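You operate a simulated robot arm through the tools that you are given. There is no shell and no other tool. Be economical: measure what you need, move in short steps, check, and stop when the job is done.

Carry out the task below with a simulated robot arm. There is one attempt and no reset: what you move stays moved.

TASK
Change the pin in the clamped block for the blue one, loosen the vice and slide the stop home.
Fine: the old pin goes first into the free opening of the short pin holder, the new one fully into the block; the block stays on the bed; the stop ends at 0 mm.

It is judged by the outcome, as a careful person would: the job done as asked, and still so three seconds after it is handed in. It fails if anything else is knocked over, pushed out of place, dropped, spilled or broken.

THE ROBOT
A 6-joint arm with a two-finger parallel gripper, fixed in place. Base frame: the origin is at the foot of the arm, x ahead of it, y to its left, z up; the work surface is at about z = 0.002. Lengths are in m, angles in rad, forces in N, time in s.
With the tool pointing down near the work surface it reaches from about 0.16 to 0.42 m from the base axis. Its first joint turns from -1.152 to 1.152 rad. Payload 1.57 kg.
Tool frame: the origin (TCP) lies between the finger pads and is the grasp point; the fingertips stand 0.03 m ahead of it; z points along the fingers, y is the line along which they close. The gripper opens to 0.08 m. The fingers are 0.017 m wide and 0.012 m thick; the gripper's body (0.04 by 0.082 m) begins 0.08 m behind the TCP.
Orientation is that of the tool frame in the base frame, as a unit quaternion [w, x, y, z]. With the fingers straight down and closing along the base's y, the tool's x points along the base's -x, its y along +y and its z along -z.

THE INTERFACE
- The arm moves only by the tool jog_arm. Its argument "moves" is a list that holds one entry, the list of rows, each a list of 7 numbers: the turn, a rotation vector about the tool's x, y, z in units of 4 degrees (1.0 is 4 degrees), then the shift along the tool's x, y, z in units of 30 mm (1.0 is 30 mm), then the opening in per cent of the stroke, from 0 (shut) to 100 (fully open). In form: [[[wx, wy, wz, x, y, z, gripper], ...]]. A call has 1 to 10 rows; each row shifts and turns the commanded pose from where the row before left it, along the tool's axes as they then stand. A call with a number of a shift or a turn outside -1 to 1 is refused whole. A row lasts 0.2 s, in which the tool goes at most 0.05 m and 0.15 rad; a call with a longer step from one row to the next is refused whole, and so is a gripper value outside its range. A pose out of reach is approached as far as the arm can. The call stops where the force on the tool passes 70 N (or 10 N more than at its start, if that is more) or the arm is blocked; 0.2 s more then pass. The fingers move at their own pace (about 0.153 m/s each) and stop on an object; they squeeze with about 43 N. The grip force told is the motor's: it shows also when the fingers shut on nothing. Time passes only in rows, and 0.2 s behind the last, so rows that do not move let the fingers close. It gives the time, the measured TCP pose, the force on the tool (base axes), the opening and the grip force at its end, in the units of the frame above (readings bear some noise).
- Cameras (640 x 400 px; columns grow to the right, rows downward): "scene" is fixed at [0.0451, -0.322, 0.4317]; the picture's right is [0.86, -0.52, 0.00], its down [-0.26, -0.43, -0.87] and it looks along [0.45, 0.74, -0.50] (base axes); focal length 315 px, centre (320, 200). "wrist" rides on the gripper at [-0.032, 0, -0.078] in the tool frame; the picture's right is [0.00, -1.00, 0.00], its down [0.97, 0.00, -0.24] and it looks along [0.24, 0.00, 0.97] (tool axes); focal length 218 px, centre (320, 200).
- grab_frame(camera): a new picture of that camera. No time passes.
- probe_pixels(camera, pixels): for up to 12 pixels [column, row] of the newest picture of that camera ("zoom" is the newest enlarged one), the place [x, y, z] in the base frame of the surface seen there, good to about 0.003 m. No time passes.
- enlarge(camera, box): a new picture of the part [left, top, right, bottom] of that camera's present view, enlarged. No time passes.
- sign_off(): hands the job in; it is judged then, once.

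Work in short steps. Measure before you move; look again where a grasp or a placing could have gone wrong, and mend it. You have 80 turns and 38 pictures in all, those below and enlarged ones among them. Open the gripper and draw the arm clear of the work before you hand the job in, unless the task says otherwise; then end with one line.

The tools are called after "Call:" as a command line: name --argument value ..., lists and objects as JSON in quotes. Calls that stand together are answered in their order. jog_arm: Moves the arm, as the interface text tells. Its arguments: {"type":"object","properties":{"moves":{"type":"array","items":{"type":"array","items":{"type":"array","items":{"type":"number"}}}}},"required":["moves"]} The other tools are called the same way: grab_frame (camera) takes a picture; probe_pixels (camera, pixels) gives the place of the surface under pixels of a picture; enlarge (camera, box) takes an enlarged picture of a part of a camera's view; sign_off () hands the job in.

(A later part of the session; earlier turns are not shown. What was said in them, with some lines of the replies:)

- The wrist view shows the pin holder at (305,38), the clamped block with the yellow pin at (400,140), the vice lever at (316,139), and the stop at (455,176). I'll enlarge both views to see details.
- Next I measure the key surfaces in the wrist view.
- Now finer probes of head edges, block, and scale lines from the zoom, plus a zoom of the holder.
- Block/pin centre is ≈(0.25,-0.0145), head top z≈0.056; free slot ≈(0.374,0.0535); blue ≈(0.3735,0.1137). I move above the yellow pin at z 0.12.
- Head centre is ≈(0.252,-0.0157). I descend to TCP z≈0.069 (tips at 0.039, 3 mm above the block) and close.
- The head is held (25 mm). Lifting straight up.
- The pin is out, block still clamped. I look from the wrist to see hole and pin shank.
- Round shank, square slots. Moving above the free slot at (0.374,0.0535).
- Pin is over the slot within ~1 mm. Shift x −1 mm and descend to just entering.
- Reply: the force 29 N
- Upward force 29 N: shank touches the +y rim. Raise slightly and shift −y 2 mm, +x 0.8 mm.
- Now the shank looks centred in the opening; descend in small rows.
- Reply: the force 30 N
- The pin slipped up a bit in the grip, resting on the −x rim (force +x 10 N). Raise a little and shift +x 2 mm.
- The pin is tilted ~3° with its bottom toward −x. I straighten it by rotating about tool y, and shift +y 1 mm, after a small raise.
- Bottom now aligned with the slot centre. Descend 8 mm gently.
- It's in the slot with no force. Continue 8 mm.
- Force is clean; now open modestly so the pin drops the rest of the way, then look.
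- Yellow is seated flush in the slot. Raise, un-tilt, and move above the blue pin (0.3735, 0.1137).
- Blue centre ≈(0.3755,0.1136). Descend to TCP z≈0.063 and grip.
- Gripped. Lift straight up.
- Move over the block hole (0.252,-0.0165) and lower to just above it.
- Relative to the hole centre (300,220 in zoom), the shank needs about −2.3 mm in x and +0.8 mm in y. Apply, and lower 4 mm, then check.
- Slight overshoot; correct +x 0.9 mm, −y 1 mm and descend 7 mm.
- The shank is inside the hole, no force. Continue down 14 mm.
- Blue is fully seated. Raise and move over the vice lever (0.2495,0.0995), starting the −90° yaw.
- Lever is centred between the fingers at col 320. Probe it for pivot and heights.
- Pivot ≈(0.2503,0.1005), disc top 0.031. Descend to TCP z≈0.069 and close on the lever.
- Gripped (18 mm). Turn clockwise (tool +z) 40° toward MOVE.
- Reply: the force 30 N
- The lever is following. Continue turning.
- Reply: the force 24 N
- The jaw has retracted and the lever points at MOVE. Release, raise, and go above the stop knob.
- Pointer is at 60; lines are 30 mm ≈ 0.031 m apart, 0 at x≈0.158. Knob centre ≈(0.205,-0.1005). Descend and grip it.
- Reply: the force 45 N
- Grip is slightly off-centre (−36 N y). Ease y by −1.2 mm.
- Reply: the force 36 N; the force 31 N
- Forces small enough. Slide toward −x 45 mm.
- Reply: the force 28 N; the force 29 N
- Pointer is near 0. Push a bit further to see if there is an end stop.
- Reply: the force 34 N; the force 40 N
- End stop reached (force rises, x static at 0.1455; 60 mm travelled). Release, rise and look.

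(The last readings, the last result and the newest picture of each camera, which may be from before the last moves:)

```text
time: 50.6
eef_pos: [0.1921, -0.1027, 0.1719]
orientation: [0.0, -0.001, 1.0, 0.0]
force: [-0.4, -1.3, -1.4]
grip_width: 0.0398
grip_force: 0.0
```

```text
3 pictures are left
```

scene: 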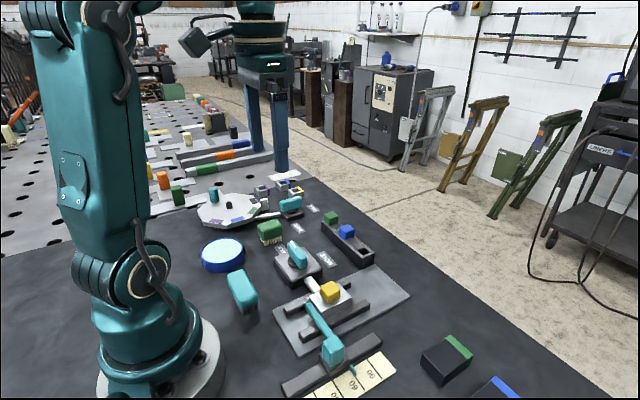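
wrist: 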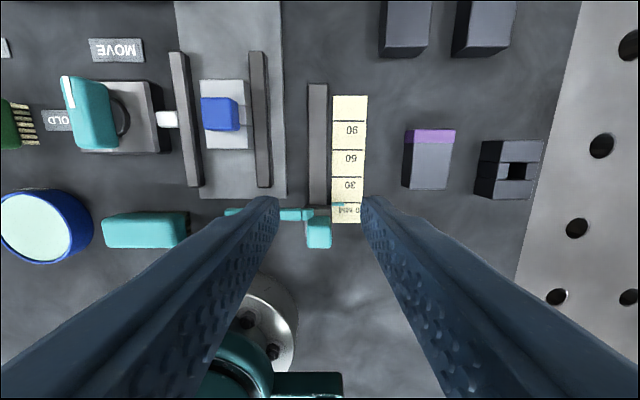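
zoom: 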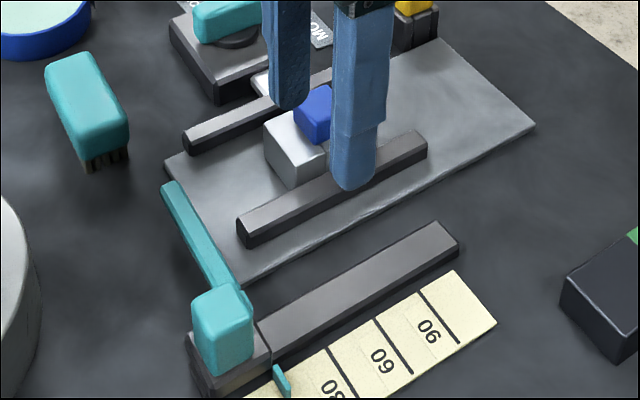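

The pointer sits at the 0 line. Check the lever's exact angle and blue pin height with probes.

Call:
probe_pixels --camera "wrist" --pixels '[[68, 85], [66, 105], [78, 145], [90, 110], [105, 145], [215, 113], [348, 202], [360, 203], [345, 203], [63, 80], [73, 80], [80, 147]]'

Call:
enlarge --camera "wrist" --box '[50, 60, 170, 160]'

```text
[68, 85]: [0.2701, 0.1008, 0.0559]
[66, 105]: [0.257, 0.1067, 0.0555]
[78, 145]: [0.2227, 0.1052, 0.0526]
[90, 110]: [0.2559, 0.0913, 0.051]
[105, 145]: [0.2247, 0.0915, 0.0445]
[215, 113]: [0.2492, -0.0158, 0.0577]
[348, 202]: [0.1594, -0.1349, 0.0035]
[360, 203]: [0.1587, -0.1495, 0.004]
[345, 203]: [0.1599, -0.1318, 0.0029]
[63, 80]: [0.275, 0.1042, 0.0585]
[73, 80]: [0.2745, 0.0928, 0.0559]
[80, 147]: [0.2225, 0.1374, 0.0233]
```

```text
4.00 times, centred on (110, 110) of wrist
```

zoom: 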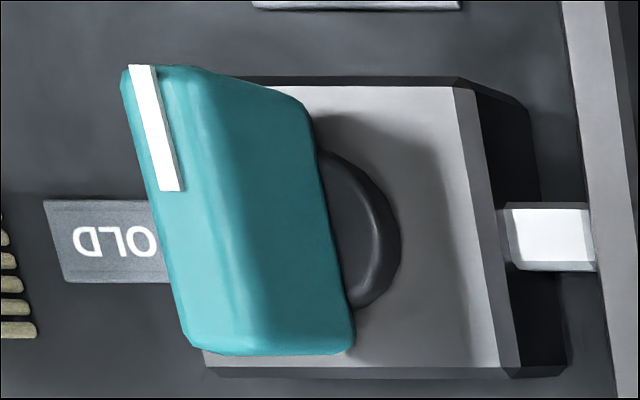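

Everything checks out: lever at MOVE, blue flush, stop at 0. Draw the arm up clear.

Call:
jog_arm --moves '[[[0, 0, 0, 0, 0, -0.9, 60], [0, 0, 0, 0, 0, -0.9, 60], [0, 0, 0, 0, 0, -0.9, 60], [0, 0, 0, 0, 0, 0, 60]]]'

Call:
grab_frame --camera "scene"

```text
time: 51.6
eef_pos: [0.1902, -0.1024, 0.2523]
orientation: [0.0, -0.001, 1.0, 0.0]
force: [0.4, -0.4, 0.1]
grip_width: 0.0481
grip_force: 0.1
```

```text
1 pictures are left
```

scene: 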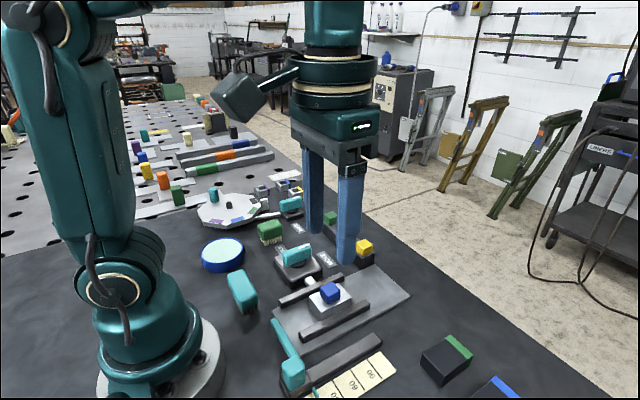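

Everything is in place and the arm is clear, so I hand the job in.

Call:
sign_off

```text
The job is handed in.
```

The job is done and handed in: the yellow pin is in the holder's free opening, the blue pin is fully in the block on the bed, the vice lever is at MOVE with the jaw drawn back, and the stop is at 0 mm.
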